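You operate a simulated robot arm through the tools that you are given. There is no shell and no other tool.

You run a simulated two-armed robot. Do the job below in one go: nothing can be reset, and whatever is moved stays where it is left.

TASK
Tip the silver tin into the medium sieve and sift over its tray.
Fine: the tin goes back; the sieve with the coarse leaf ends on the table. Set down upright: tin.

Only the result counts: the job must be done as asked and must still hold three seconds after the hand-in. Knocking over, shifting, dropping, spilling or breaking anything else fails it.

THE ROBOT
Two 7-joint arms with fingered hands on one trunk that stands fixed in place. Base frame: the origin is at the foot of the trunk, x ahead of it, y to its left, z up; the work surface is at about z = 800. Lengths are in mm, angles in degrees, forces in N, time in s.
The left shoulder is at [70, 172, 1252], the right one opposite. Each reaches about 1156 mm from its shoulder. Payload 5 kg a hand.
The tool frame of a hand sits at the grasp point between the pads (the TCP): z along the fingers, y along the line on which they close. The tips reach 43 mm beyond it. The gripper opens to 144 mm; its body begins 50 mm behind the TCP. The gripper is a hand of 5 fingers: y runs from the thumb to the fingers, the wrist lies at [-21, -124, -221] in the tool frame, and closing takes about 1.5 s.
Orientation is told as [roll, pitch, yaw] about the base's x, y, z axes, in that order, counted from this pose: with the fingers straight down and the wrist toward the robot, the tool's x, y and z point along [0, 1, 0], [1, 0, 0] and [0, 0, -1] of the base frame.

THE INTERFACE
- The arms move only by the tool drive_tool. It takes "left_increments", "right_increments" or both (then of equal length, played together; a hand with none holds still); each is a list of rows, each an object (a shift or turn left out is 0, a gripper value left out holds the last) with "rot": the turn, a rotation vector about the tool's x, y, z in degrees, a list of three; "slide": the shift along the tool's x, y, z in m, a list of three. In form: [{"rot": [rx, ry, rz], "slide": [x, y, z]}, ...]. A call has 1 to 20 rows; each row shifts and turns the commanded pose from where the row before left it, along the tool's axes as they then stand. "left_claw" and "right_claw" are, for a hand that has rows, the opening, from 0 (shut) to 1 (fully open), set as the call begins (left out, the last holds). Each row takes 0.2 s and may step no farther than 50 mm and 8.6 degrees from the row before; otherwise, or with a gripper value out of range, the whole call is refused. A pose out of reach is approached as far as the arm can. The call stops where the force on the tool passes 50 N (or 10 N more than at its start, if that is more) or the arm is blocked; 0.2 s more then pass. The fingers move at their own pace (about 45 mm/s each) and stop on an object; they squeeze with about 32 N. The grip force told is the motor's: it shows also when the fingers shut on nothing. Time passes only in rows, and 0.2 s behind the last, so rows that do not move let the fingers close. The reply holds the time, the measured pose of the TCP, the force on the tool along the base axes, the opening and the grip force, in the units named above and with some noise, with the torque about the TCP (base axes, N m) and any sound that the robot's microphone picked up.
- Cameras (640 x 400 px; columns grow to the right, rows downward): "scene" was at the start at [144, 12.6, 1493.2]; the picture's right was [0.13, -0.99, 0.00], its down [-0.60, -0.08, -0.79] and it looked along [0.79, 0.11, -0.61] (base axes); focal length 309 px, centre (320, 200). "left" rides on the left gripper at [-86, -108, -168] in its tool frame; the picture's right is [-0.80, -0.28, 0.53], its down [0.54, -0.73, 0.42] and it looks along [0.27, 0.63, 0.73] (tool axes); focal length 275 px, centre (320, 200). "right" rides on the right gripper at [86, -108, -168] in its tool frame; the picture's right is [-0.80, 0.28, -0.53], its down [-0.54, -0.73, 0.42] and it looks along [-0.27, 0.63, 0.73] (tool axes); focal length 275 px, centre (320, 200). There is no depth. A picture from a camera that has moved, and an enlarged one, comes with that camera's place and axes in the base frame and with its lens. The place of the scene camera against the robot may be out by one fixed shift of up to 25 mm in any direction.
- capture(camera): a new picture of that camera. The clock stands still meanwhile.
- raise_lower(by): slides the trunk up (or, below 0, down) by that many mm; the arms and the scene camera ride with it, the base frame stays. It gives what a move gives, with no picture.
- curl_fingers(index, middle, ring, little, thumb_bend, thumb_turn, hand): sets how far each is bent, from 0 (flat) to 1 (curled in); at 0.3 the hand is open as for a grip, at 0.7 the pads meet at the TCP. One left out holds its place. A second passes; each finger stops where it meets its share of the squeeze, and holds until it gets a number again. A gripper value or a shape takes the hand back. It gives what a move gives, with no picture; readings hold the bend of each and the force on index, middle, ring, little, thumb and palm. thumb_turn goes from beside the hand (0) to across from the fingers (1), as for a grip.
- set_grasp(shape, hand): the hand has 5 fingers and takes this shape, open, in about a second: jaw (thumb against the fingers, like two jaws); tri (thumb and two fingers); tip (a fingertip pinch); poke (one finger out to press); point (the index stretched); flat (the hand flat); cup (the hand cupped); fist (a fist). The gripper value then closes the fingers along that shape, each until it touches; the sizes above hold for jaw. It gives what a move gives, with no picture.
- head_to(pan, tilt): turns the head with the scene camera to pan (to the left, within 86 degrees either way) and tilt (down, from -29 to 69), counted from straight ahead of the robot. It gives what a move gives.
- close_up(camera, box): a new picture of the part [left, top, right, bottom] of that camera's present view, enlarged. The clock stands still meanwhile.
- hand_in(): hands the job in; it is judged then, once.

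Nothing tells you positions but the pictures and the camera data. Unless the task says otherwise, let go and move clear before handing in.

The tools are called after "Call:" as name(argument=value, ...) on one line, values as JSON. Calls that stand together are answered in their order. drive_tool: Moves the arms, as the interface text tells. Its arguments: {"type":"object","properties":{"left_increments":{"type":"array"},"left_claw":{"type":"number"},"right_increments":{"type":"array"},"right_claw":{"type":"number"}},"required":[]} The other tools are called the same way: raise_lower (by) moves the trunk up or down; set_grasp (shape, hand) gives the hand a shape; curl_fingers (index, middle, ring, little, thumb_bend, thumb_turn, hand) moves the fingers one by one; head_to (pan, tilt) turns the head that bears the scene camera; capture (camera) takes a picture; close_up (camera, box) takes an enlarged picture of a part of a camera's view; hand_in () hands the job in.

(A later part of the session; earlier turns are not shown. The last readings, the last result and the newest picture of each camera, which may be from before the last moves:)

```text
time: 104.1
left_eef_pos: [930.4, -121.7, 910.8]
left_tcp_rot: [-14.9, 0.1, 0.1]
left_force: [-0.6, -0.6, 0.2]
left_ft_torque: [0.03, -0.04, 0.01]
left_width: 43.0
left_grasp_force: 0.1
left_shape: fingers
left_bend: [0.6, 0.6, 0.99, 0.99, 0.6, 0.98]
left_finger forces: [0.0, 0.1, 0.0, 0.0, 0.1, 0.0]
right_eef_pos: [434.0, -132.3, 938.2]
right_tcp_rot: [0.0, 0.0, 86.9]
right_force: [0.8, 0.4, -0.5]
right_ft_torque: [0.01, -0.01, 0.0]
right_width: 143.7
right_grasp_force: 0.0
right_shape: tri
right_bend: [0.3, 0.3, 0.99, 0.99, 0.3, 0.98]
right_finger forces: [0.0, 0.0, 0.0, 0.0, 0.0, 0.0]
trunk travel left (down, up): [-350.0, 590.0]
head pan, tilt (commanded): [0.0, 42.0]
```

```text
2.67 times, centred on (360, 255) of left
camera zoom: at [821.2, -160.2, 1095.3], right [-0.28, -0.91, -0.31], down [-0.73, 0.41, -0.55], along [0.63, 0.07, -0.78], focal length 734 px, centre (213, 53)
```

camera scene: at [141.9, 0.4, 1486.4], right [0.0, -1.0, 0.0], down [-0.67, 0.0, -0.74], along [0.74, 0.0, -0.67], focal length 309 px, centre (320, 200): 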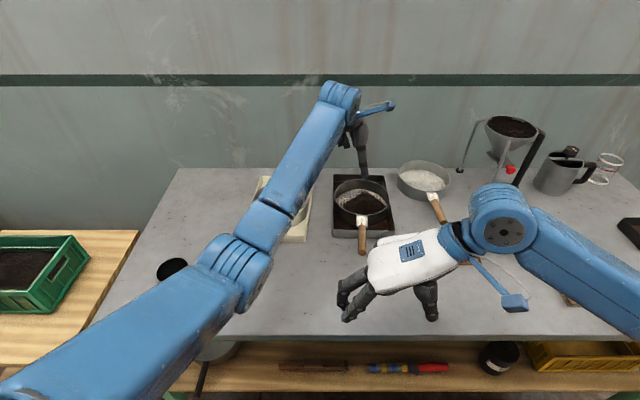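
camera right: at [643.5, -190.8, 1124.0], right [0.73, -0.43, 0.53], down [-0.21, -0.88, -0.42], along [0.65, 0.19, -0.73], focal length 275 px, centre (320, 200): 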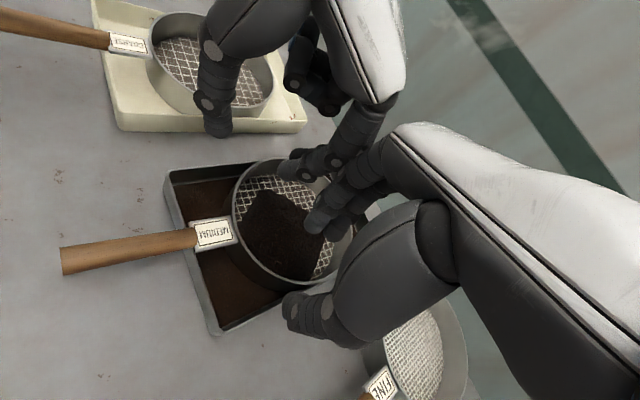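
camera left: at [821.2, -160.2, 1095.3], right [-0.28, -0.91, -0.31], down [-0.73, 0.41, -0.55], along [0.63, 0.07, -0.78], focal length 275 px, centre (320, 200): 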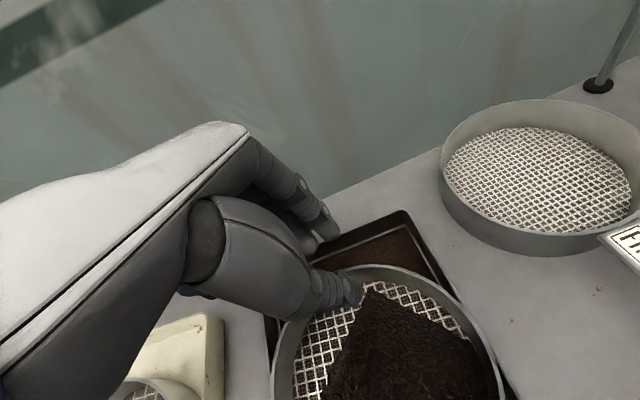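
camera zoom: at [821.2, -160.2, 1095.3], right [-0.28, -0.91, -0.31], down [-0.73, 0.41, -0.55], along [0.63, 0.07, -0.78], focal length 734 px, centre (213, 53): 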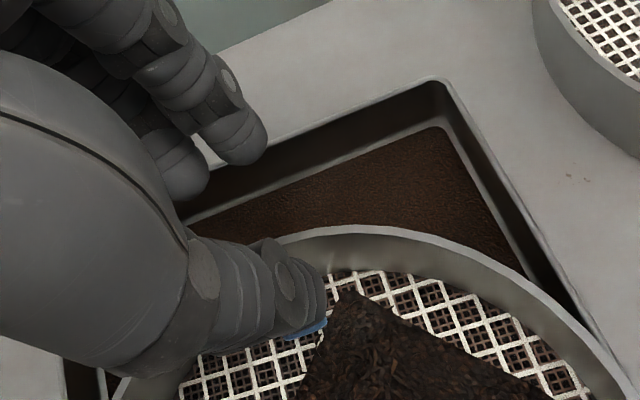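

Call:
drive_tool(left_increments=[{"slide": [0.0039, 0, 0.0145]}, {"slide": [0.0039, 0, 0.0145]}, {"slide": [0, 0, 0]}, {"slide": [0, 0, 0]}])

Call:
close_up(camera="left", box=[270, 180, 450, 330])

Call:
close_up(camera="scene", box=[330, 140, 410, 230])

```text
time: 105.1
left_eef_pos: [930.1, -119.7, 878.8]
left_tcp_rot: [-15.0, 0.0, 0.2]
left_force: [-0.2, -0.1, -0.1]
left_ft_torque: [-0.03, 0.03, 0.01]
left_width: 43.2
left_grasp_force: 0.1
left_shape: fingers
left_bend: [0.6, 0.6, 0.99, 0.99, 0.6, 0.98]
left_finger forces: [0.1, 0.0, 0.0, 0.0, 0.1, 0.0]
right_eef_pos: [434.0, -133.5, 937.8]
right_tcp_rot: [-0.1, 0.0, 86.8]
right_force: [0.8, -0.4, -0.2]
right_ft_torque: [0.01, 0.01, -0.01]
right_width: 143.6
right_grasp_force: 0.0
right_shape: tri
right_bend: [0.3, 0.3, 0.99, 0.99, 0.3, 0.98]
right_finger forces: [0.0, 0.0, 0.1, 0.0, 0.0, 0.0]
trunk travel left (down, up): [-350.0, 590.0]
head pan, tilt (commanded): [0.0, 42.0]
```

```text
2.67 times, centred on (360, 255) of left
camera zoom: at [820.8, -159.7, 1065.0], right [-0.28, -0.91, -0.31], down [-0.73, 0.41, -0.55], along [0.63, 0.07, -0.78], focal length 734 px, centre (213, 53)
```

zoom: 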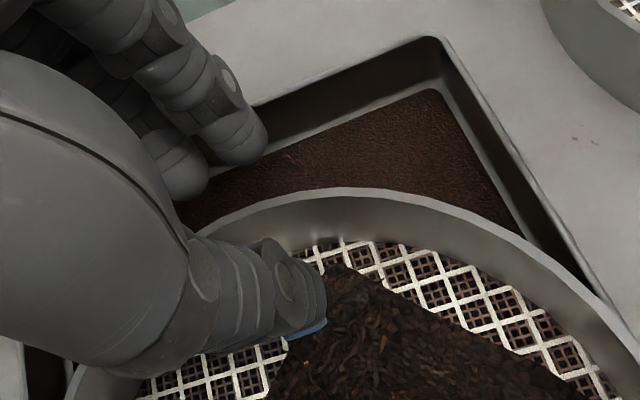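

```text
4.44 times, centred on (370, 185) of scene
camera zoom: at [141.9, 0.9, 1486.4], right [0.0, -1.0, 0.0], down [-0.67, 0.0, -0.74], along [0.74, 0.0, -0.67], focal length 1375 px, centre (98, 267)
```

zoom: 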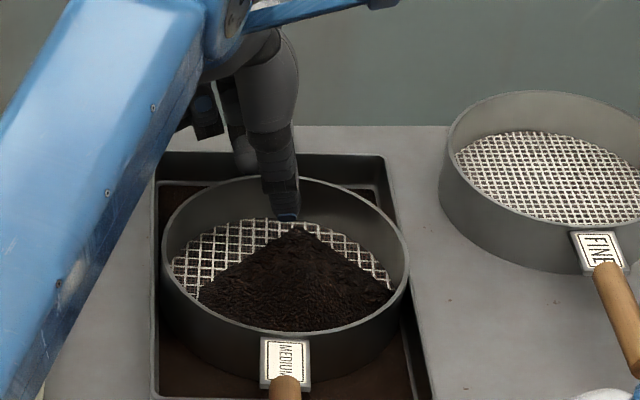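

Call:
drive_tool(left_increments=[{"slide": [0.0023, 0, 0.0087]}, {"slide": [0, 0, 0]}])

Call:
curl_fingers(hand="left", index=0.66, middle=0.66, thumb_bend=0.66)

Call:
close_up(camera="left", box=[270, 180, 450, 330])

Call:
close_up(camera="scene", box=[330, 140, 410, 230])

```text
time: 105.7
left_eef_pos: [930.2, -120.6, 870.5]
left_tcp_rot: [-15.0, 0.0, 0.2]
left_force: [-0.6, 1.1, 0.1]
left_ft_torque: [0.03, -0.04, -0.01]
left_width: 42.9
left_grasp_force: 0.7
left_shape: fingers
left_bend: [0.6, 0.6, 0.99, 0.99, 0.6, 0.98]
left_finger forces: [0.1, 1.3, 0.0, 0.1, 0.0, 0.1]
right_eef_pos: [434.7, -132.3, 937.7]
right_tcp_rot: [-0.1, 0.0, 86.9]
right_force: [-0.7, 0.3, 0.7]
right_ft_torque: [0.03, 0.03, -0.03]
right_width: 143.5
right_grasp_force: 0.1
right_shape: tri
right_bend: [0.3, 0.3, 0.99, 0.99, 0.3, 0.98]
right_finger forces: [0.1, 0.0, 0.0, 0.1, 0.1, 0.0]
trunk travel left (down, up): [-350.0, 590.0]
head pan, tilt (commanded): [0.0, 42.0]
```

```text
time: 106.7
left_eef_pos: [930.5, -120.2, 872.6]
left_tcp_rot: [-15.0, 0.0, 0.1]
left_force: [-0.2, -0.2, -0.1]
left_ft_torque: [-0.02, 0.05, -0.01]
left_width: 22.0
left_grasp_force: 0.1
left_shape: fingers
left_bend: [0.66, 0.66, 0.99, 0.99, 0.66, 0.98]
left_finger forces: [0.0, 0.0, 0.1, 0.1, 0.1, 0.0]
right_eef_pos: [433.7, -132.3, 936.8]
right_tcp_rot: [0.1, 0.0, 86.9]
right_force: [-0.1, 0.4, -0.6]
right_ft_torque: [0.02, -0.02, 0.0]
right_width: 143.9
right_grasp_force: 0.1
right_shape: tri
right_bend: [0.3, 0.3, 0.99, 0.99, 0.3, 0.98]
right_finger forces: [0.0, 0.1, 0.0, 0.0, 0.0, 0.0]
trunk travel left (down, up): [-350.0, 590.0]
head pan, tilt (commanded): [0.0, 42.0]
```

```text
2.67 times, centred on (360, 255) of left
camera zoom: at [821.7, -160.1, 1056.4], right [-0.28, -0.91, -0.31], down [-0.73, 0.41, -0.55], along [0.63, 0.07, -0.78], focal length 734 px, centre (213, 53)
```

zoom: 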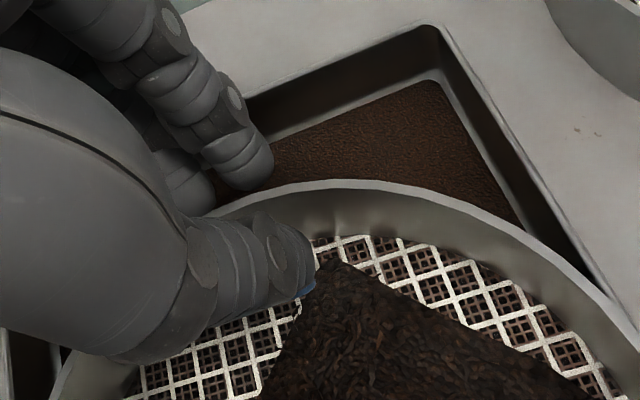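

```text
4.44 times, centred on (370, 185) of scene
camera zoom: at [141.7, 0.9, 1486.4], right [0.0, -1.0, 0.0], down [-0.67, 0.0, -0.74], along [0.74, 0.0, -0.67], focal length 1375 px, centre (98, 267)
```

zoom: 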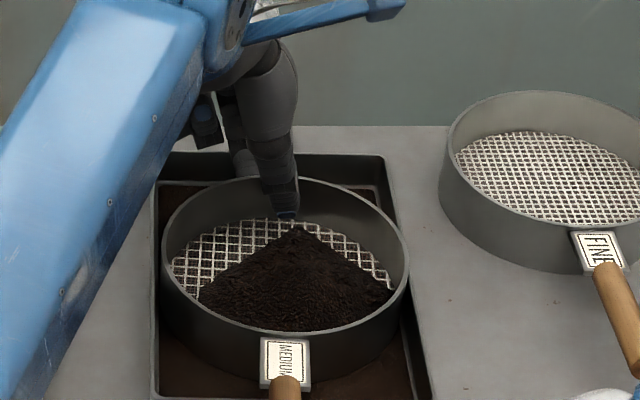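

Call:
curl_fingers(hand="left", index=0.76, middle=0.76, thumb_bend=0.76)

Call:
close_up(camera="left", box=[270, 180, 450, 330])

Call:
close_up(camera="scene", box=[310, 140, 430, 260])

```text
time: 107.7
left_eef_pos: [930.7, -119.7, 870.4]
left_tcp_rot: [-15.0, 0.0, 0.2]
left_force: [-0.4, 1.1, 0.7]
left_ft_torque: [-0.02, -0.01, -0.19]
left_width: 4.6
left_grasp_force: 14.9
left_shape: fingers
left_bend: [0.73, 0.75, 0.99, 0.99, 0.71, 0.97]
left_finger forces: [8.3, 6.5, 0.1, 0.1, 15.4, 0.0]
right_eef_pos: [434.2, -132.2, 938.0]
right_tcp_rot: [0.0, 0.0, 86.9]
right_force: [1.2, -0.1, 0.1]
right_ft_torque: [-0.01, 0.03, -0.01]
right_width: 143.9
right_grasp_force: 0.1
right_shape: tri
right_bend: [0.3, 0.3, 0.99, 0.99, 0.3, 0.98]
right_finger forces: [0.0, 0.1, 0.0, 0.0, 0.0, 0.0]
trunk travel left (down, up): [-350.0, 590.0]
head pan, tilt (commanded): [0.0, 42.0]
```

```text
2.67 times, centred on (360, 255) of left
camera zoom: at [821.9, -160.0, 1056.3], right [-0.28, -0.91, -0.31], down [-0.73, 0.41, -0.55], along [0.63, 0.07, -0.78], focal length 734 px, centre (213, 53)
```

zoom: 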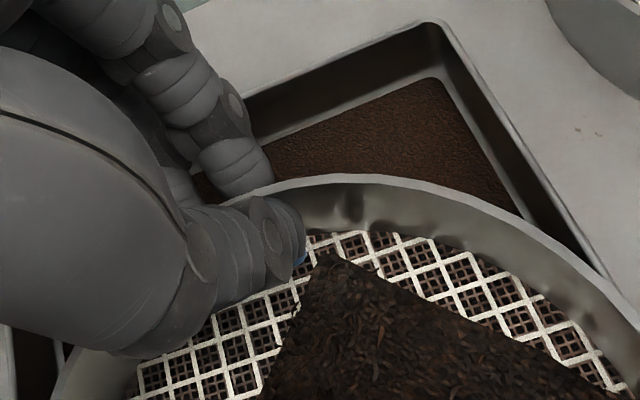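

```text
3.33 times, centred on (370, 200) of scene
camera zoom: at [141.8, 1.0, 1486.4], right [0.0, -1.0, 0.0], down [-0.67, 0.0, -0.74], along [0.74, 0.0, -0.67], focal length 1032 px, centre (153, 200)
```

zoom: 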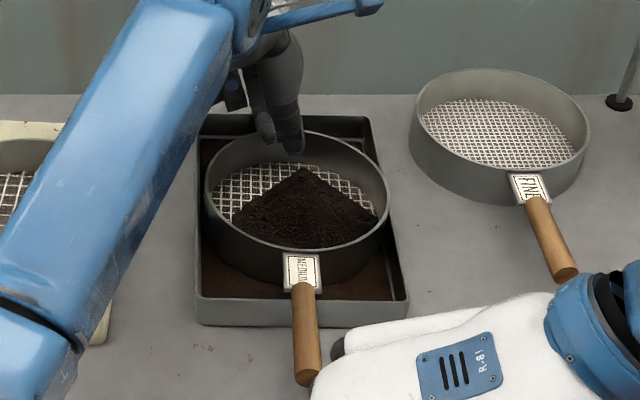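

The rim wall is pinched. I tighten it.

Call:
curl_fingers(hand="left", index=0.9, middle=0.9, thumb_bend=0.9)

Call:
close_up(camera="left", box=[270, 180, 450, 330])

Call:
capture(camera="scene")

```text
time: 108.7
left_eef_pos: [931.6, -120.8, 870.9]
left_tcp_rot: [-15.0, 0.1, 0.0]
left_force: [-0.8, 0.5, -1.3]
left_ft_torque: [0.03, 0.12, -0.01]
left_width: 3.6
left_grasp_force: 17.8
left_shape: fingers
left_bend: [0.85, 0.9, 0.99, 0.99, 0.83, 0.96]
left_finger forces: [17.2, 0.3, 0.0, 0.0, 18.8, 0.0]
right_eef_pos: [434.0, -133.6, 936.7]
right_tcp_rot: [-0.1, 0.0, 86.8]
right_force: [-0.3, 0.4, 0.2]
right_ft_torque: [0.03, -0.01, 0.02]
right_width: 143.6
right_grasp_force: 0.0
right_shape: tri
right_bend: [0.3, 0.3, 0.99, 0.99, 0.3, 0.98]
right_finger forces: [0.0, 0.0, 0.0, 0.0, 0.1, 0.0]
trunk travel left (down, up): [-350.0, 590.0]
head pan, tilt (commanded): [0.0, 42.0]
```

```text
2.67 times, centred on (360, 255) of left
camera zoom: at [821.8, -160.3, 1056.2], right [-0.28, -0.91, -0.31], down [-0.73, 0.41, -0.55], along [0.63, 0.07, -0.78], focal length 734 px, centre (213, 53)
```

zoom: 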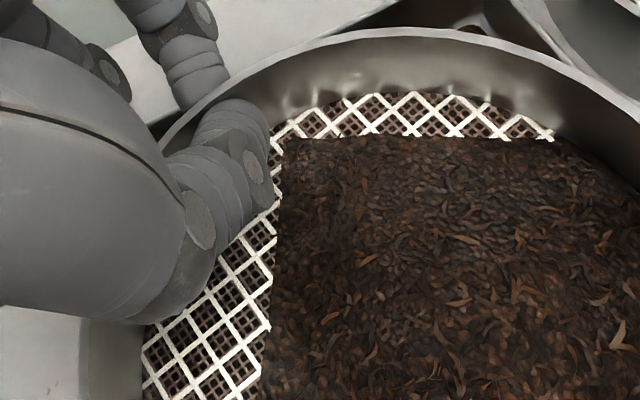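

```text
taken
camera scene: at [141.9, 0.8, 1486.4], right [0.0, -1.0, 0.0], down [-0.67, 0.0, -0.74], along [0.74, 0.0, -0.67], focal length 309 px, centre (320, 200)
```

scene: 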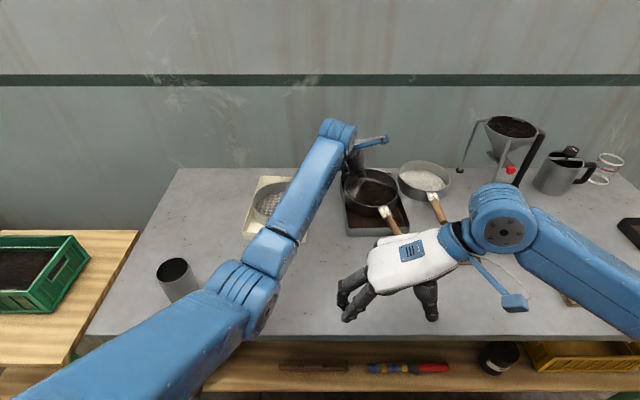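

Curling that far pulled the rim up and turned the sieve. I look closely before doing anything else.

Call:
close_up(camera="scene", box=[310, 140, 450, 260])

Call:
capture(camera="left")

Call:
capture(camera="right")

```text
3.33 times, centred on (380, 200) of scene
camera zoom: at [141.9, 0.8, 1486.4], right [0.0, -1.0, 0.0], down [-0.67, 0.0, -0.74], along [0.74, 0.0, -0.67], focal length 1032 px, centre (120, 200)
```

zoom: 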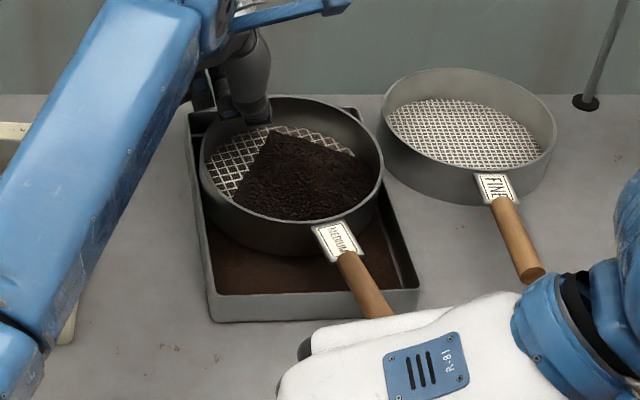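

```text
taken
camera left: at [821.8, -160.3, 1056.2], right [-0.28, -0.91, -0.31], down [-0.73, 0.41, -0.55], along [0.63, 0.07, -0.78], focal length 275 px, centre (320, 200)
```

left: 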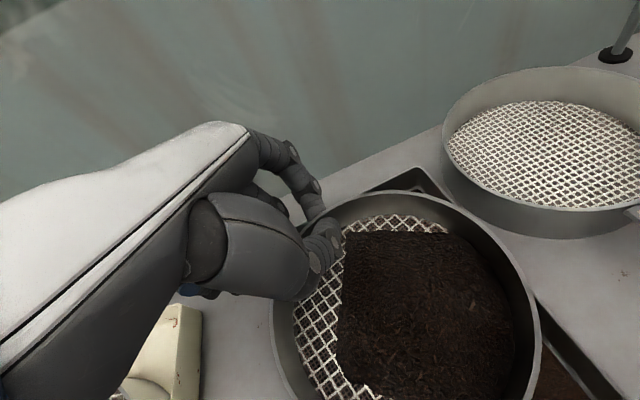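

```text
taken
camera right: at [342.2, -237.4, 1104.8], right [0.81, 0.24, 0.53], down [0.5, -0.75, -0.42], along [0.3, 0.61, -0.73], focal length 275 px, centre (320, 200)
```

right: 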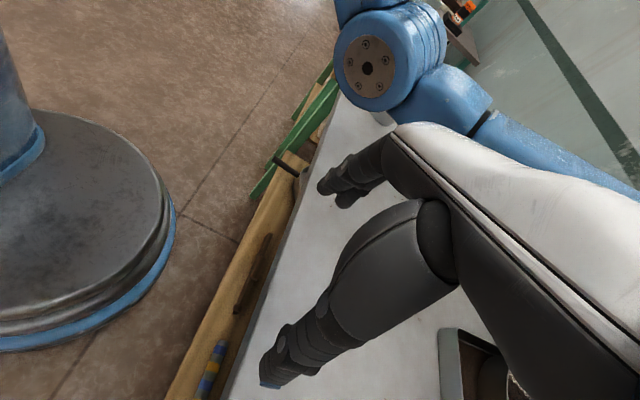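

The sieve swung about the left grip with its handle now pointing near-right, leaf still inside. I bring the right hand's camera round to see how it sits.

Call:
drive_tool(right_increments=[{"slide": [0, -0.04, -0.012]}, {"slide": [0, -0.04, -0.012]}, {"slide": [0, -0.04, -0.012]}, {"slide": [0, -0.04, -0.012]}, {"slide": [-0.02, -0.04, -0.012]}, {"slide": [-0.045, -0.015, 0]}, {"slide": [-0.045, 0, 0]}, {"slide": [-0.045, 0, 0]}, {"slide": [-0.045, 0, 0]}, {"rot": [0, 0, 7.8]}, {"rot": [0, 0, 7.8]}, {"rot": [0, 0, 7.8]}, {"rot": [0, 0, 7.8]}, {"rot": [0, 0, 7.8]}, {"rot": [0, 0, 7.8]}, {"slide": [0, 0, 0]}])

Call:
capture(camera="right")

Call:
close_up(camera="scene", box=[310, 140, 450, 260])

```text
time: 112.1
left_eef_pos: [931.7, -120.7, 870.2]
left_tcp_rot: [-15.1, 0.0, 0.2]
left_force: [-0.2, 0.8, -1.3]
left_ft_torque: [0.01, 0.11, -0.03]
left_width: 3.6
left_grasp_force: 18.1
left_shape: fingers
left_bend: [0.85, 0.9, 0.99, 0.99, 0.83, 0.96]
left_finger forces: [17.7, 0.3, 0.1, 0.0, 19.0, 0.0]
right_eef_pos: [623.3, -358.1, 996.6]
right_tcp_rot: [0.0, 0.0, 40.0]
right_force: [0.2, -1.1, -0.1]
right_ft_torque: [0.01, 0.0, 0.01]
right_width: 143.6
right_grasp_force: 0.1
right_shape: tri
right_bend: [0.3, 0.3, 0.99, 0.99, 0.3, 0.98]
right_finger forces: [0.0, 0.1, 0.0, 0.1, 0.0, 0.0]
trunk travel left (down, up): [-350.0, 590.0]
head pan, tilt (commanded): [0.0, 42.0]
```

```text
taken
camera right: at [485.3, -362.9, 1163.4], right [0.73, -0.43, 0.53], down [-0.21, -0.88, -0.42], along [0.65, 0.2, -0.73], focal length 275 px, centre (320, 200)
```

right: 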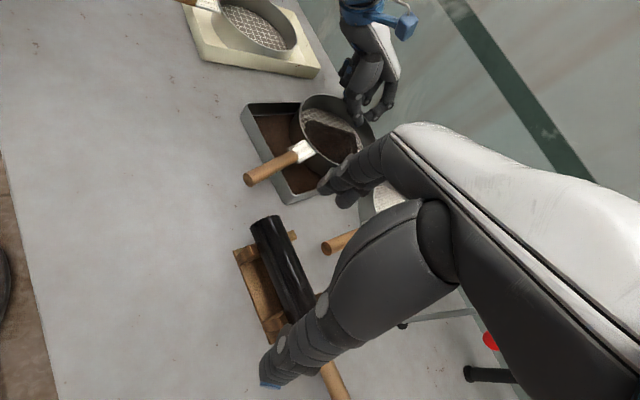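

```text
3.33 times, centred on (380, 200) of scene
camera zoom: at [142.4, 0.7, 1486.4], right [0.0, -1.0, 0.0], down [-0.67, 0.0, -0.74], along [0.74, 0.0, -0.67], focal length 1032 px, centre (120, 200)
```

zoom: 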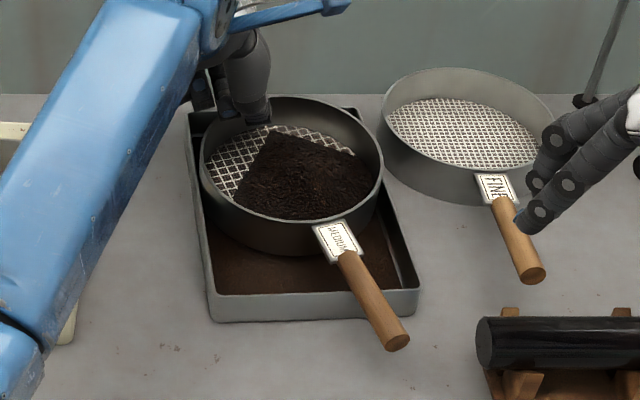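

Call:
close_up(camera="right", box=[220, 60, 400, 220])

Call:
close_up(camera="scene", box=[340, 150, 420, 220])

```text
2.50 times, centred on (310, 140) of right
camera zoom: at [485.3, -362.9, 1163.4], right [0.73, -0.43, 0.53], down [-0.21, -0.88, -0.42], along [0.65, 0.2, -0.73], focal length 688 px, centre (345, 350)
```

zoom: 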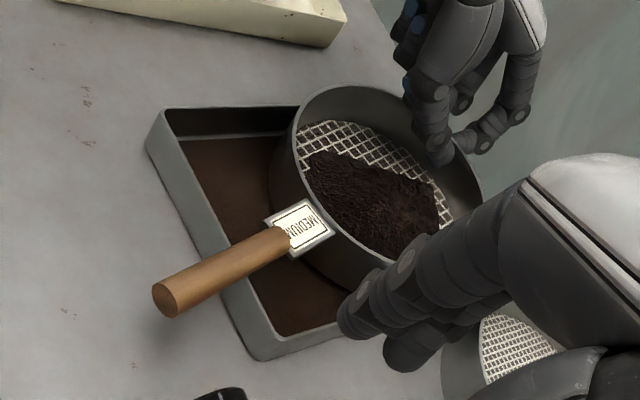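

```text
5.71 times, centred on (380, 185) of scene
camera zoom: at [142.4, 0.7, 1486.4], right [0.0, -1.0, 0.0], down [-0.67, 0.0, -0.74], along [0.74, 0.0, -0.67], focal length 1768 px, centre (-23, 286)
```

zoom: 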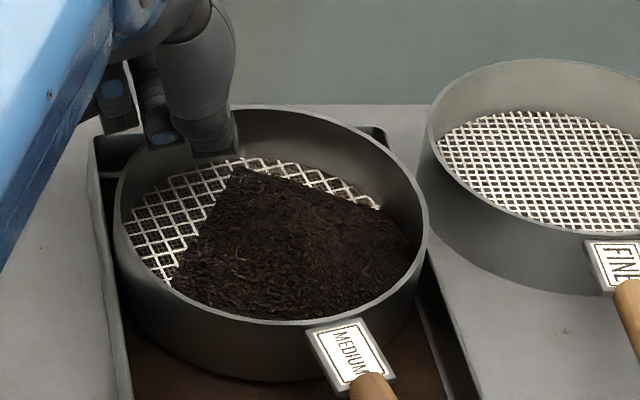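

The sieve hangs from the left pinch on its far side and rests near-side on the tray; the leaf is all inside. I'll take the handle (now from ≈(667, −220) to (758, −195)) with the right hand to support it, pre-shaping a narrow tri grip.

Call:
curl_fingers(hand="right", index=0.5, middle=0.5, thumb_bend=0.5, ring=0.99, little=0.99)

Call:
drive_tool(right_increments=[{"rot": [0, 0, -8.25]}, {"rot": [0, 0, -8.25]}, {"rot": [0, 0, -8.25]}, {"rot": [0, 0, -8.25]}, {"rot": [0, 0, -8.25]}, {"rot": [0, 0, -8.25]}, {"rot": [0, 0, -8.25]}, {"rot": [0, 0, -8.25]}, {"slide": [-0.0266, 0.0301, 0.009]}, {"slide": [-0.0266, 0.0301, 0.009]}, {"slide": [-0.0266, 0.0301, 0.009]}, {"slide": [-0.0266, 0.0301, 0.009]}, {"slide": [0, 0, 0]}])

Call:
capture(camera="right")

Call:
capture(camera="scene")

Call:
close_up(camera="scene", box=[320, 130, 460, 270])

```text
time: 113.1
left_eef_pos: [931.0, -119.1, 871.0]
left_tcp_rot: [-15.0, 0.0, 0.1]
left_force: [0.0, 0.2, -1.1]
left_ft_torque: [-0.03, 0.09, 0.0]
left_width: 3.6
left_grasp_force: 18.7
left_shape: fingers
left_bend: [0.85, 0.9, 0.99, 0.99, 0.83, 0.96]
left_finger forces: [17.8, 0.3, 0.0, 0.0, 18.7, 0.0]
right_eef_pos: [622.7, -358.6, 996.6]
right_tcp_rot: [0.0, 0.0, 40.1]
right_force: [0.5, -0.2, -0.3]
right_ft_torque: [-0.02, 0.03, 0.0]
right_width: 79.3
right_grasp_force: 0.1
right_shape: fingers
right_bend: [0.5, 0.5, 0.99, 0.99, 0.5, 0.98]
right_finger forces: [0.0, 0.1, 0.1, 0.0, 0.0, 0.0]
trunk travel left (down, up): [-350.0, 590.0]
head pan, tilt (commanded): [0.0, 42.0]
```

```text
time: 115.9
left_eef_pos: [930.9, -120.1, 871.9]
left_tcp_rot: [-15.0, 0.0, 0.2]
left_force: [0.5, 0.0, -1.4]
left_ft_torque: [0.03, 0.06, 0.01]
left_width: 3.6
left_grasp_force: 18.3
left_shape: fingers
left_bend: [0.85, 0.9, 0.99, 0.99, 0.83, 0.96]
left_finger forces: [18.1, 0.2, 0.0, 0.1, 18.7, 0.0]
right_eef_pos: [692.6, -215.0, 960.5]
right_tcp_rot: [0.1, 0.0, 106.0]
right_force: [-0.9, -0.2, -0.1]
right_ft_torque: [0.04, -0.03, -0.02]
right_width: 79.2
right_grasp_force: 0.0
right_shape: fingers
right_bend: [0.5, 0.5, 0.99, 0.99, 0.5, 0.98]
right_finger forces: [0.1, 0.1, 0.0, 0.1, 0.0, 0.1]
trunk travel left (down, up): [-350.0, 590.0]
head pan, tilt (commanded): [0.0, 42.0]
```

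```text
taken
camera right: at [640.5, -343.5, 1128.2], right [0.69, 0.49, 0.53], down [0.72, -0.55, -0.42], along [0.08, 0.68, -0.73], focal length 275 px, centre (320, 200)
```

right: 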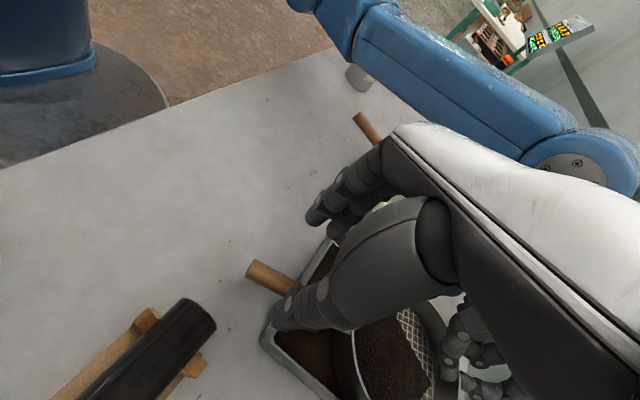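

```text
taken
camera scene: at [141.3, -0.3, 1486.5], right [0.0, -1.0, 0.0], down [-0.67, 0.0, -0.74], along [0.74, 0.0, -0.67], focal length 309 px, centre (320, 200)
```

scene: 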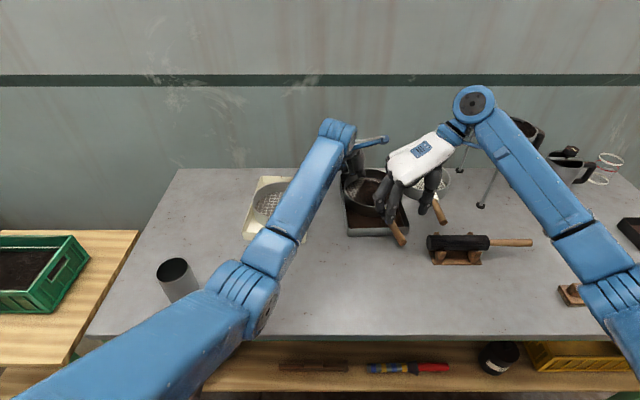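

```text
2.86 times, centred on (390, 200) of scene
camera zoom: at [141.3, -0.3, 1486.5], right [0.0, -1.0, 0.0], down [-0.67, 0.0, -0.74], along [0.74, 0.0, -0.67], focal length 884 px, centre (120, 200)
```

zoom: 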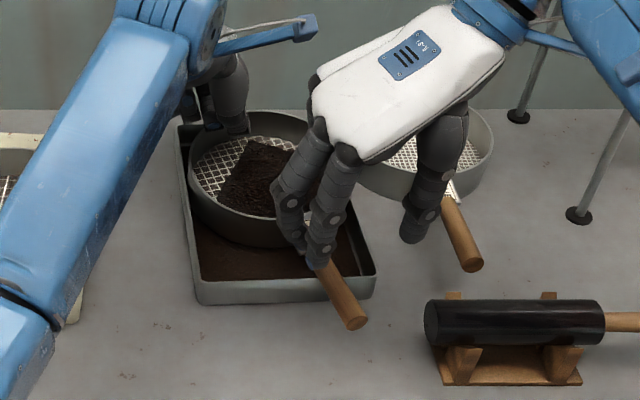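

Handle end is at about (668, −219, 840), pointing 17° off. I narrow the right grip and lower it over the handle, staying clear of the tray's front wall.

Call:
curl_fingers(hand="right", index=0.56, middle=0.56, thumb_bend=0.56)

Call:
drive_tool(right_increments=[{"slide": [0.0015, 0.002, 0.025]}, {"slide": [0.0015, 0.002, 0.025]}, {"slide": [0, 0, 0]}, {"slide": [0, 0, 0]}])

Call:
close_up(camera="right", box=[220, 200, 380, 360])

Call:
close_up(camera="scene", box=[340, 150, 450, 260])

```text
time: 116.9
left_eef_pos: [931.2, -120.1, 871.7]
left_tcp_rot: [-15.0, 0.0, 0.0]
left_force: [-0.2, -0.6, -2.0]
left_ft_torque: [0.02, 0.1, 0.0]
left_width: 3.7
left_grasp_force: 18.6
left_shape: fingers
left_bend: [0.85, 0.9, 0.99, 0.99, 0.83, 0.96]
left_finger forces: [18.0, 0.2, 0.0, 0.0, 18.9, 0.1]
right_eef_pos: [692.6, -214.2, 961.4]
right_tcp_rot: [0.0, 0.0, 106.1]
right_force: [-0.3, -0.4, 0.0]
right_ft_torque: [0.01, -0.02, 0.0]
right_width: 57.2
right_grasp_force: 0.1
right_shape: fingers
right_bend: [0.56, 0.56, 0.99, 0.99, 0.56, 0.98]
right_finger forces: [0.0, 0.0, 0.0, 0.0, 0.0, 0.0]
trunk travel left (down, up): [-350.0, 590.0]
head pan, tilt (commanded): [0.0, 42.0]
```

```text
time: 117.9
left_eef_pos: [930.1, -120.2, 870.9]
left_tcp_rot: [-15.1, 0.0, 0.1]
left_force: [-1.0, -0.1, -1.5]
left_ft_torque: [-0.01, 0.07, 0.0]
left_width: 3.6
left_grasp_force: 18.7
left_shape: fingers
left_bend: [0.85, 0.9, 0.99, 0.99, 0.83, 0.96]
left_finger forces: [17.9, 0.2, 0.0, 0.0, 18.9, 0.1]
right_eef_pos: [688.5, -210.9, 909.8]
right_tcp_rot: [0.0, -0.1, 106.1]
right_force: [0.1, -0.2, -0.4]
right_ft_torque: [0.01, 0.02, 0.02]
right_width: 57.4
right_grasp_force: 0.0
right_shape: fingers
right_bend: [0.56, 0.56, 0.99, 0.99, 0.56, 0.98]
right_finger forces: [0.1, 0.0, 0.0, 0.1, 0.1, 0.1]
trunk travel left (down, up): [-350.0, 590.0]
head pan, tilt (commanded): [0.0, 42.0]
```

```text
2.50 times, centred on (300, 280) of right
camera zoom: at [636.2, -339.5, 1077.2], right [0.69, 0.49, 0.53], down [0.72, -0.55, -0.42], along [0.08, 0.68, -0.73], focal length 688 px, centre (370, 0)
```

zoom: 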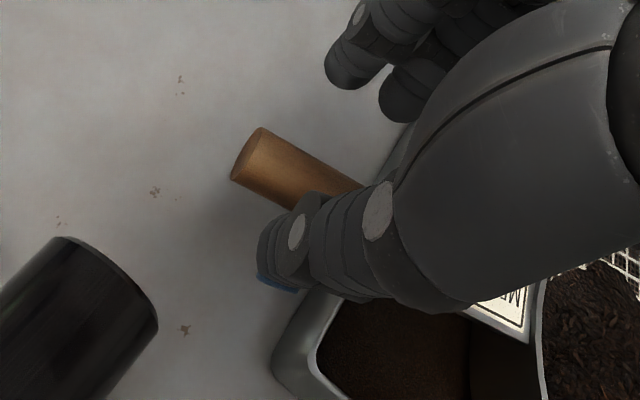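

```text
3.64 times, centred on (395, 205) of scene
camera zoom: at [142.2, 0.7, 1486.4], right [0.0, -1.0, 0.0], down [-0.67, 0.0, -0.74], along [0.74, 0.0, -0.67], focal length 1125 px, centre (47, 182)
```

zoom: 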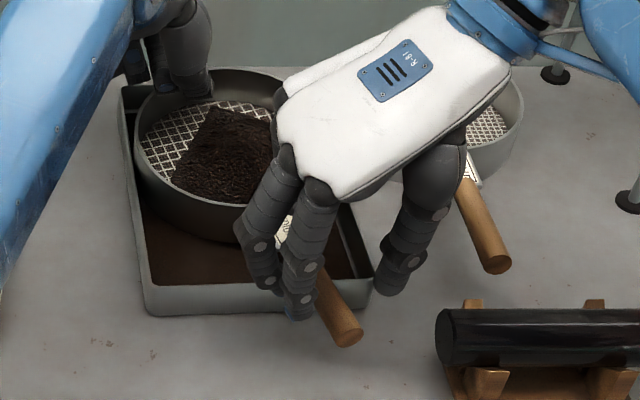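

Call:
drive_tool(right_increments=[{"slide": [-0.006, -0.001, 0.014]}, {"slide": [0, -0.001, 0.014]}, {"slide": [0, 0, 0.013]}, {"slide": [0, 0, 0]}, {"slide": [0, 0, 0]}])

Call:
close_up(camera="right", box=[220, 200, 380, 360])

Call:
close_up(camera="scene", box=[340, 150, 450, 260])

```text
time: 119.1
left_eef_pos: [930.7, -120.6, 871.1]
left_tcp_rot: [-14.9, 0.1, 0.1]
left_force: [0.9, 0.5, -2.7]
left_ft_torque: [-0.02, 0.1, -0.02]
left_width: 3.7
left_grasp_force: 18.3
left_shape: fingers
left_bend: [0.85, 0.9, 0.99, 0.99, 0.83, 0.96]
left_finger forces: [17.9, 0.2, 0.1, 0.0, 19.0, 0.1]
right_eef_pos: [694.5, -211.4, 870.6]
right_tcp_rot: [0.1, 0.0, 106.1]
right_force: [0.2, -0.2, 0.1]
right_ft_torque: [0.02, 0.02, 0.02]
right_width: 57.6
right_grasp_force: 0.0
right_shape: fingers
right_bend: [0.56, 0.56, 0.99, 0.99, 0.56, 0.98]
right_finger forces: [0.1, 0.1, 0.1, 0.0, 0.0, 0.0]
trunk travel left (down, up): [-350.0, 590.0]
head pan, tilt (commanded): [0.0, 42.0]
```

```text
2.50 times, centred on (300, 280) of right
camera zoom: at [642.1, -339.4, 1036.3], right [0.69, 0.49, 0.53], down [0.72, -0.55, -0.42], along [0.08, 0.68, -0.73], focal length 688 px, centre (370, 0)
```

zoom: 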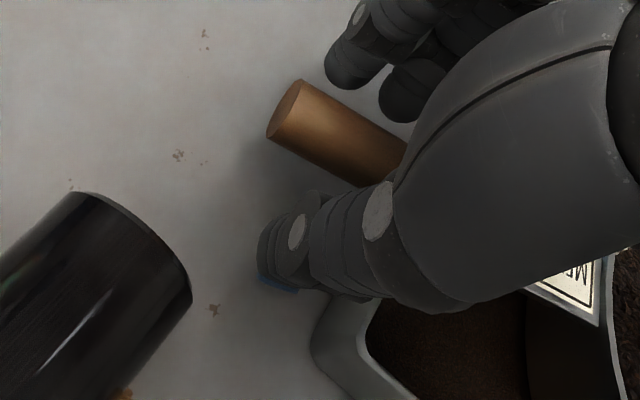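

```text
3.64 times, centred on (395, 205) of scene
camera zoom: at [142.1, 0.9, 1486.4], right [0.0, -1.0, 0.0], down [-0.67, 0.0, -0.74], along [0.74, 0.0, -0.67], focal length 1125 px, centre (47, 182)
```

zoom: 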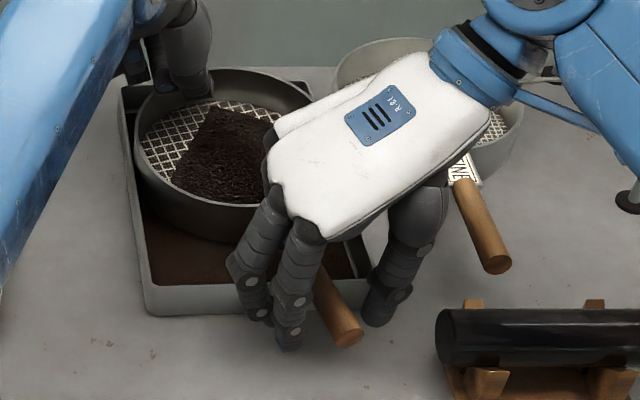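

Call:
curl_fingers(hand="right", index=0.74, middle=0.74, thumb_bend=0.74)

Call:
close_up(camera="right", box=[220, 200, 380, 360])

Call:
close_up(camera="scene", box=[340, 150, 450, 260])

```text
time: 120.1
left_eef_pos: [929.8, -120.4, 871.5]
left_tcp_rot: [-15.0, 0.1, 0.1]
left_force: [0.8, -0.5, -1.1]
left_ft_torque: [0.02, 0.14, 0.04]
left_width: 3.5
left_grasp_force: 19.0
left_shape: fingers
left_bend: [0.85, 0.9, 0.99, 0.99, 0.83, 0.96]
left_finger forces: [18.1, 1.8, 0.0, 0.1, 18.7, 0.0]
right_eef_pos: [694.0, -209.8, 868.9]
right_tcp_rot: [0.0, 0.0, 106.0]
right_force: [-0.3, 0.7, -2.3]
right_ft_torque: [-0.1, 0.1, 0.23]
right_width: 14.6
right_grasp_force: 17.4
right_shape: fingers
right_bend: [0.73, 0.72, 0.99, 0.99, 0.68, 0.97]
right_finger forces: [9.9, 10.2, 0.1, 0.0, 14.6, 0.0]
trunk travel left (down, up): [-350.0, 590.0]
head pan, tilt (commanded): [0.0, 42.0]
```

```text
2.50 times, centred on (300, 280) of right
camera zoom: at [642.1, -339.5, 1036.2], right [0.69, 0.49, 0.53], down [0.72, -0.55, -0.42], along [0.08, 0.68, -0.73], focal length 688 px, centre (370, 0)
```

zoom: 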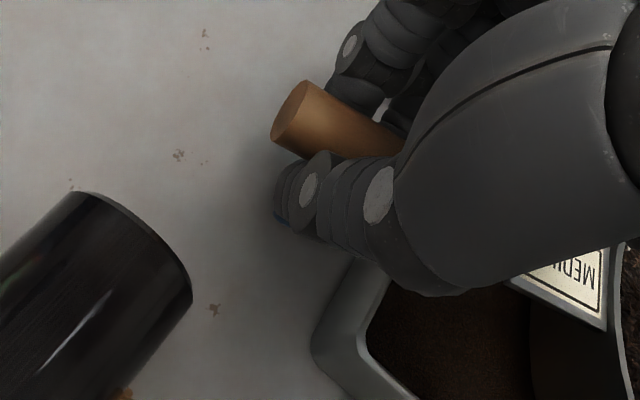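

```text
3.64 times, centred on (395, 205) of scene
camera zoom: at [142.2, 0.8, 1486.4], right [0.0, -1.0, 0.0], down [-0.67, 0.0, -0.74], along [0.74, 0.0, -0.67], focal length 1125 px, centre (47, 182)
```

zoom: 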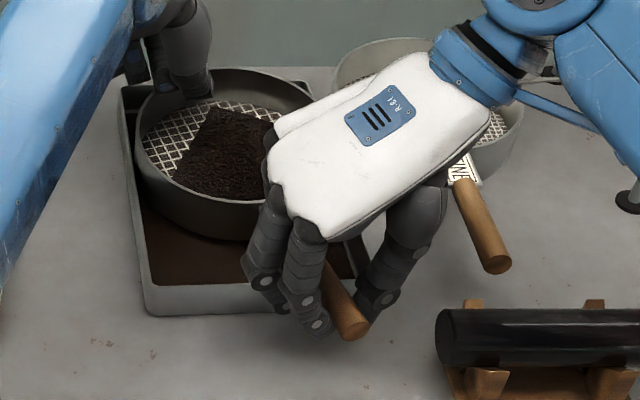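

Handle gripped (about 10/10/15 N). I raise the right hand 10 mm first to level the sieve, then check.

Call:
drive_tool(right_increments=[{"slide": [0, 0, -0.004]}, {"slide": [0, 0, -0.004]}, {"slide": [0, 0, -0.004]}, {"slide": [0, 0, 0]}])

Call:
close_up(camera="scene", box=[330, 140, 440, 250])

Call:
capture(camera="left")

```text
time: 121.1
left_eef_pos: [931.7, -120.6, 870.1]
left_tcp_rot: [-14.9, 0.0, 0.0]
left_force: [-0.9, -0.8, -1.1]
left_ft_torque: [0.08, 0.19, -0.03]
left_width: 3.7
left_grasp_force: 19.6
left_shape: fingers
left_bend: [0.85, 0.9, 0.99, 0.99, 0.83, 0.96]
left_finger forces: [17.7, 2.4, 0.1, 0.0, 19.8, 0.0]
right_eef_pos: [695.1, -211.5, 880.9]
right_tcp_rot: [0.1, 0.0, 106.0]
right_force: [0.1, 1.2, -2.3]
right_ft_torque: [-0.12, 0.13, 0.19]
right_width: 14.0
right_grasp_force: 16.3
right_shape: fingers
right_bend: [0.73, 0.72, 0.99, 0.99, 0.68, 0.97]
right_finger forces: [8.7, 10.3, 0.1, 0.0, 14.2, 0.0]
trunk travel left (down, up): [-350.0, 590.0]
head pan, tilt (commanded): [0.0, 42.0]
```

```text
3.64 times, centred on (385, 195) of scene
camera zoom: at [142.3, 0.8, 1486.4], right [0.0, -1.0, 0.0], down [-0.67, 0.0, -0.74], along [0.74, 0.0, -0.67], focal length 1125 px, centre (84, 218)
```

zoom: 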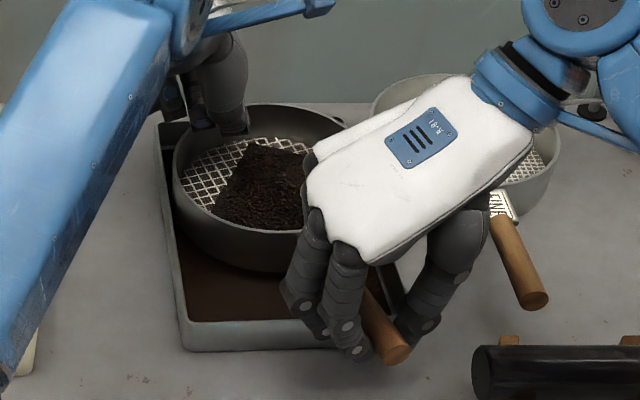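

```text
taken
camera left: at [822.1, -160.3, 1056.0], right [-0.28, -0.91, -0.31], down [-0.73, 0.41, -0.55], along [0.63, 0.07, -0.78], focal length 275 px, centre (320, 200)
```

left: 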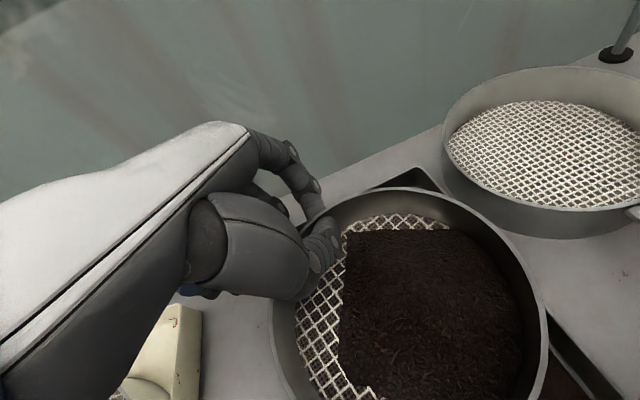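

Call:
drive_tool(left_increments=[{"slide": [-0.001, 0, -0.0039]}, {"slide": [-0.001, 0, -0.0039]}, {"slide": [-0.001, 0, -0.0039]}, {"slide": [0, 0, 0]}, {"slide": [0, 0, 0]}], right_increments=[{"slide": [0, 0, -0.006]}, {"slide": [0, 0, -0.006]}, {"slide": [0, 0, -0.006]}, {"slide": [0, 0, 0]}, {"slide": [0, 0, 0]}])

Call:
close_up(camera="scene", box=[330, 140, 440, 250])

Call:
capture(camera="left")

```text
time: 122.3
left_eef_pos: [930.5, -121.1, 883.8]
left_tcp_rot: [-15.0, 0.1, 0.0]
left_force: [4.0, 0.6, -0.9]
left_ft_torque: [0.07, 0.14, 0.07]
left_width: 3.7
left_grasp_force: 20.1
left_shape: fingers
left_bend: [0.85, 0.9, 0.99, 0.99, 0.83, 0.96]
left_finger forces: [19.5, 2.6, 0.0, 0.0, 17.6, 0.0]
right_eef_pos: [694.4, -211.0, 898.6]
right_tcp_rot: [0.2, 0.0, 106.1]
right_force: [-4.0, -0.1, -2.6]
right_ft_torque: [-0.11, 0.3, 0.21]
right_width: 13.7
right_grasp_force: 16.3
right_shape: fingers
right_bend: [0.73, 0.72, 0.99, 0.99, 0.68, 0.97]
right_finger forces: [8.3, 10.2, 0.0, 0.0, 13.7, 0.0]
trunk travel left (down, up): [-350.0, 590.0]
head pan, tilt (commanded): [0.0, 42.0]
```

```text
3.64 times, centred on (385, 195) of scene
camera zoom: at [142.2, 0.8, 1486.4], right [0.0, -1.0, 0.0], down [-0.67, 0.0, -0.74], along [0.74, 0.0, -0.67], focal length 1125 px, centre (84, 218)
```

zoom: 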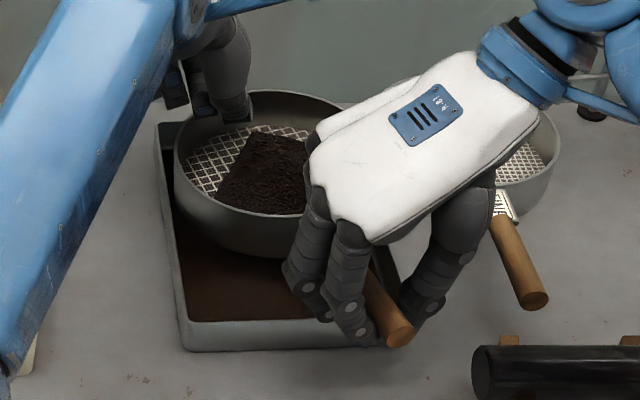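

```text
taken
camera left: at [822.2, -161.3, 1069.4], right [-0.28, -0.91, -0.31], down [-0.73, 0.41, -0.55], along [0.63, 0.07, -0.78], focal length 275 px, centre (320, 200)
```

left: 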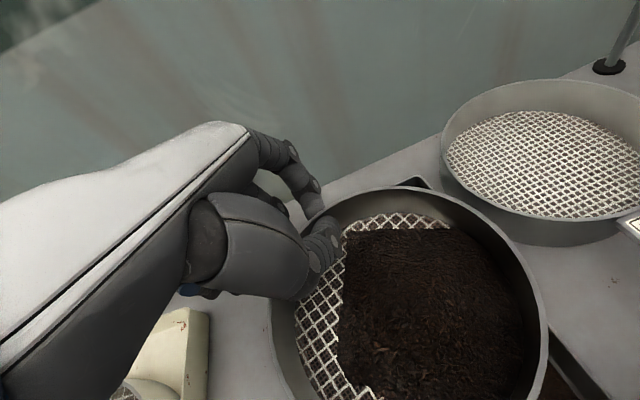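

The sieve is off the tray and nearly level, carried by both hands. I raise it a bit more to clear the tray walls.

Call:
drive_tool(left_increments=[{"slide": [-0.001, 0, -0.0039]}, {"slide": [-0.001, 0, -0.0039]}, {"slide": [-0.001, 0, -0.0039]}, {"slide": [-0.001, 0, -0.0039]}, {"slide": [0, 0, 0]}, {"slide": [0, 0, 0]}], right_increments=[{"slide": [0.001, 0, -0.005]}, {"slide": [0.001, 0, -0.005]}, {"slide": [0, 0, -0.005]}, {"slide": [0, 0, -0.005]}, {"slide": [0, 0, 0]}, {"slide": [0, 0, 0]}])

Call:
close_up(camera="scene", box=[330, 140, 440, 250])

Call:
capture(camera="left")

Call:
capture(camera="right")

```text
time: 123.7
left_eef_pos: [929.3, -121.7, 899.4]
left_tcp_rot: [-15.0, 0.0, 0.1]
left_force: [-8.5, -2.3, -0.7]
left_ft_torque: [0.06, 0.25, -0.19]
left_width: 3.9
left_grasp_force: 20.5
left_shape: fingers
left_bend: [0.85, 0.9, 0.99, 0.99, 0.83, 0.96]
left_finger forces: [15.1, 2.0, 0.1, 0.0, 23.2, 0.0]
right_eef_pos: [692.6, -211.7, 917.8]
right_tcp_rot: [0.0, 0.0, 106.0]
right_force: [7.9, 2.9, -2.3]
right_ft_torque: [-0.06, -0.03, 0.17]
right_width: 13.1
right_grasp_force: 15.1
right_shape: fingers
right_bend: [0.73, 0.72, 0.99, 0.99, 0.68, 0.98]
right_finger forces: [7.7, 9.9, 0.1, 0.0, 13.5, 0.0]
trunk travel left (down, up): [-350.0, 590.0]
head pan, tilt (commanded): [0.0, 42.0]
```

```text
3.64 times, centred on (385, 195) of scene
camera zoom: at [142.2, 0.8, 1486.4], right [0.0, -1.0, 0.0], down [-0.67, 0.0, -0.74], along [0.74, 0.0, -0.67], focal length 1125 px, centre (84, 218)
```

zoom: 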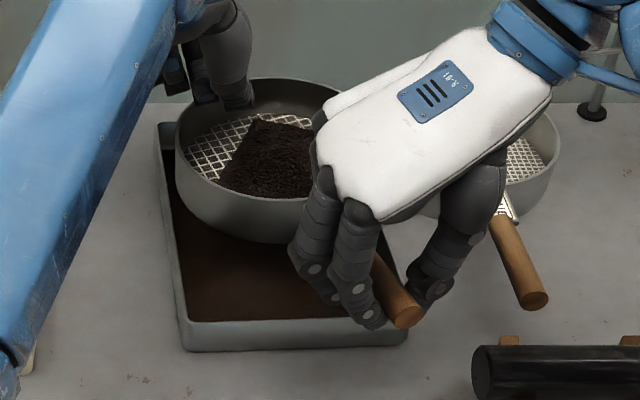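

```text
taken
camera left: at [821.1, -160.6, 1084.7], right [-0.28, -0.91, -0.31], down [-0.73, 0.41, -0.55], along [0.63, 0.07, -0.78], focal length 275 px, centre (320, 200)
```

left: 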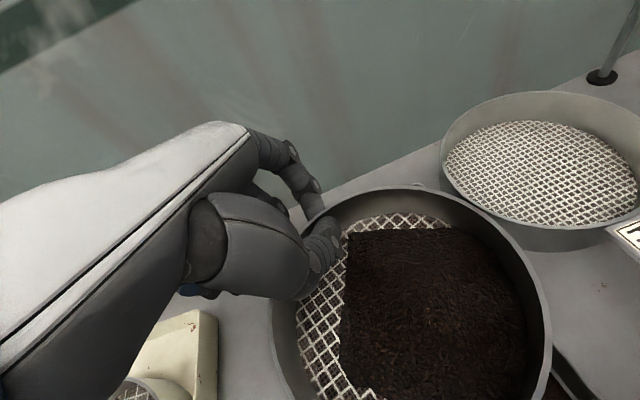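

```text
taken
camera right: at [639.7, -340.9, 1086.5], right [0.69, 0.49, 0.53], down [0.72, -0.55, -0.42], along [0.08, 0.68, -0.73], focal length 275 px, centre (320, 200)
```

right: 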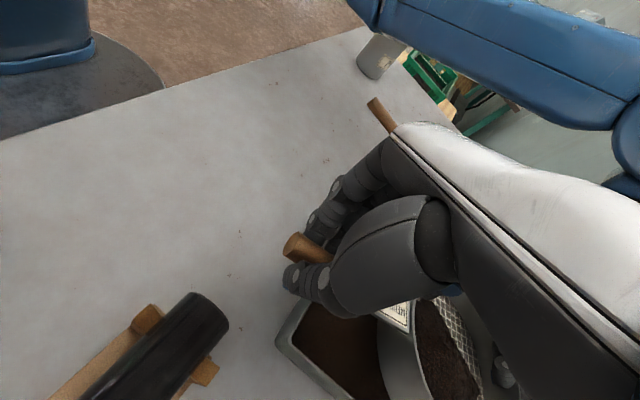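

The sieve hangs level over the tray, with leaf intact. I ease the small tension between the hands, centre it over the tray, and start with gentle side-to-side sifting in x.

Call:
drive_tool(left_increments=[{"slide": [0, 0, 0]}, {"slide": [0, -0.008, 0]}, {"slide": [0, -0.008, 0]}, {"slide": [0, 0.01, 0]}, {"slide": [0, -0.02, 0]}, {"slide": [0, 0.02, 0]}, {"slide": [0, -0.02, 0]}, {"slide": [0, 0.02, 0]}, {"slide": [0, -0.02, 0]}, {"slide": [0, 0.02, 0]}, {"slide": [0, -0.01, 0]}, {"slide": [0, 0, 0]}, {"slide": [0, 0, 0]}], right_increments=[{"slide": [-0.00125, -0.0004, 0]}, {"slide": [0.0077, 0.0022, 0]}, {"slide": [0.0077, 0.0022, 0]}, {"slide": [-0.0096, -0.0028, 0]}, {"slide": [0.0192, 0.0055, 0]}, {"slide": [-0.0192, -0.0055, 0]}, {"slide": [0.0192, 0.0055, 0]}, {"slide": [-0.0192, -0.0055, 0]}, {"slide": [0.0192, 0.0055, 0]}, {"slide": [-0.0192, -0.0055, 0]}, {"slide": [0.0096, 0.0028, 0]}, {"slide": [0, 0, 0]}, {"slide": [0, 0, 0]}])

Call:
close_up(camera="scene", box=[330, 140, 440, 250])

Call:
capture(camera="left")

```text
time: 126.5
left_eef_pos: [915.6, -120.7, 899.7]
left_tcp_rot: [-14.9, 0.1, 0.1]
left_force: [-6.8, -3.1, -2.3]
left_ft_torque: [0.02, 0.22, -0.18]
left_width: 3.8
left_grasp_force: 20.1
left_shape: fingers
left_bend: [0.85, 0.9, 0.99, 0.99, 0.83, 0.96]
left_finger forces: [15.4, 1.4, 0.0, 0.0, 23.2, 0.0]
right_eef_pos: [678.4, -211.5, 918.4]
right_tcp_rot: [0.0, 0.0, 105.9]
right_force: [8.0, 2.8, -2.5]
right_ft_torque: [-0.02, 0.02, 0.18]
right_width: 12.8
right_grasp_force: 15.6
right_shape: fingers
right_bend: [0.73, 0.72, 0.99, 0.99, 0.68, 0.97]
right_finger forces: [7.6, 9.7, 0.0, 0.0, 13.7, 0.1]
trunk travel left (down, up): [-350.0, 590.0]
head pan, tilt (commanded): [0.0, 42.0]
```

```text
3.64 times, centred on (385, 195) of scene
camera zoom: at [143.1, 0.7, 1486.2], right [0.0, -1.0, 0.0], down [-0.67, 0.0, -0.74], along [0.74, 0.0, -0.67], focal length 1125 px, centre (84, 218)
```

zoom: 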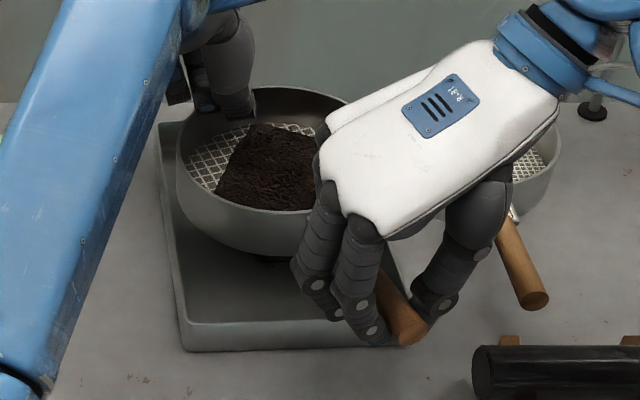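

```text
taken
camera left: at [806.8, -160.7, 1084.7], right [-0.28, -0.91, -0.31], down [-0.73, 0.41, -0.55], along [0.63, 0.07, -0.78], focal length 275 px, centre (320, 200)
```

left: 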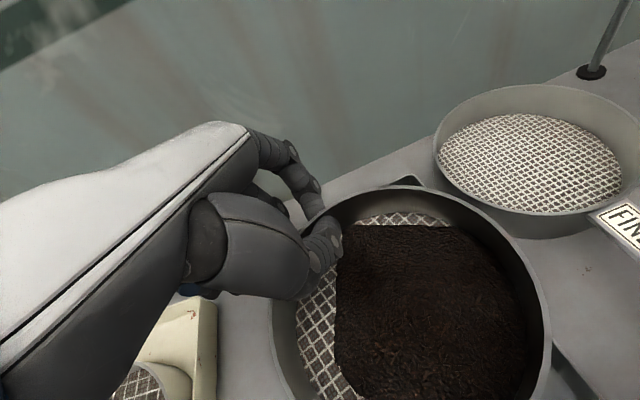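

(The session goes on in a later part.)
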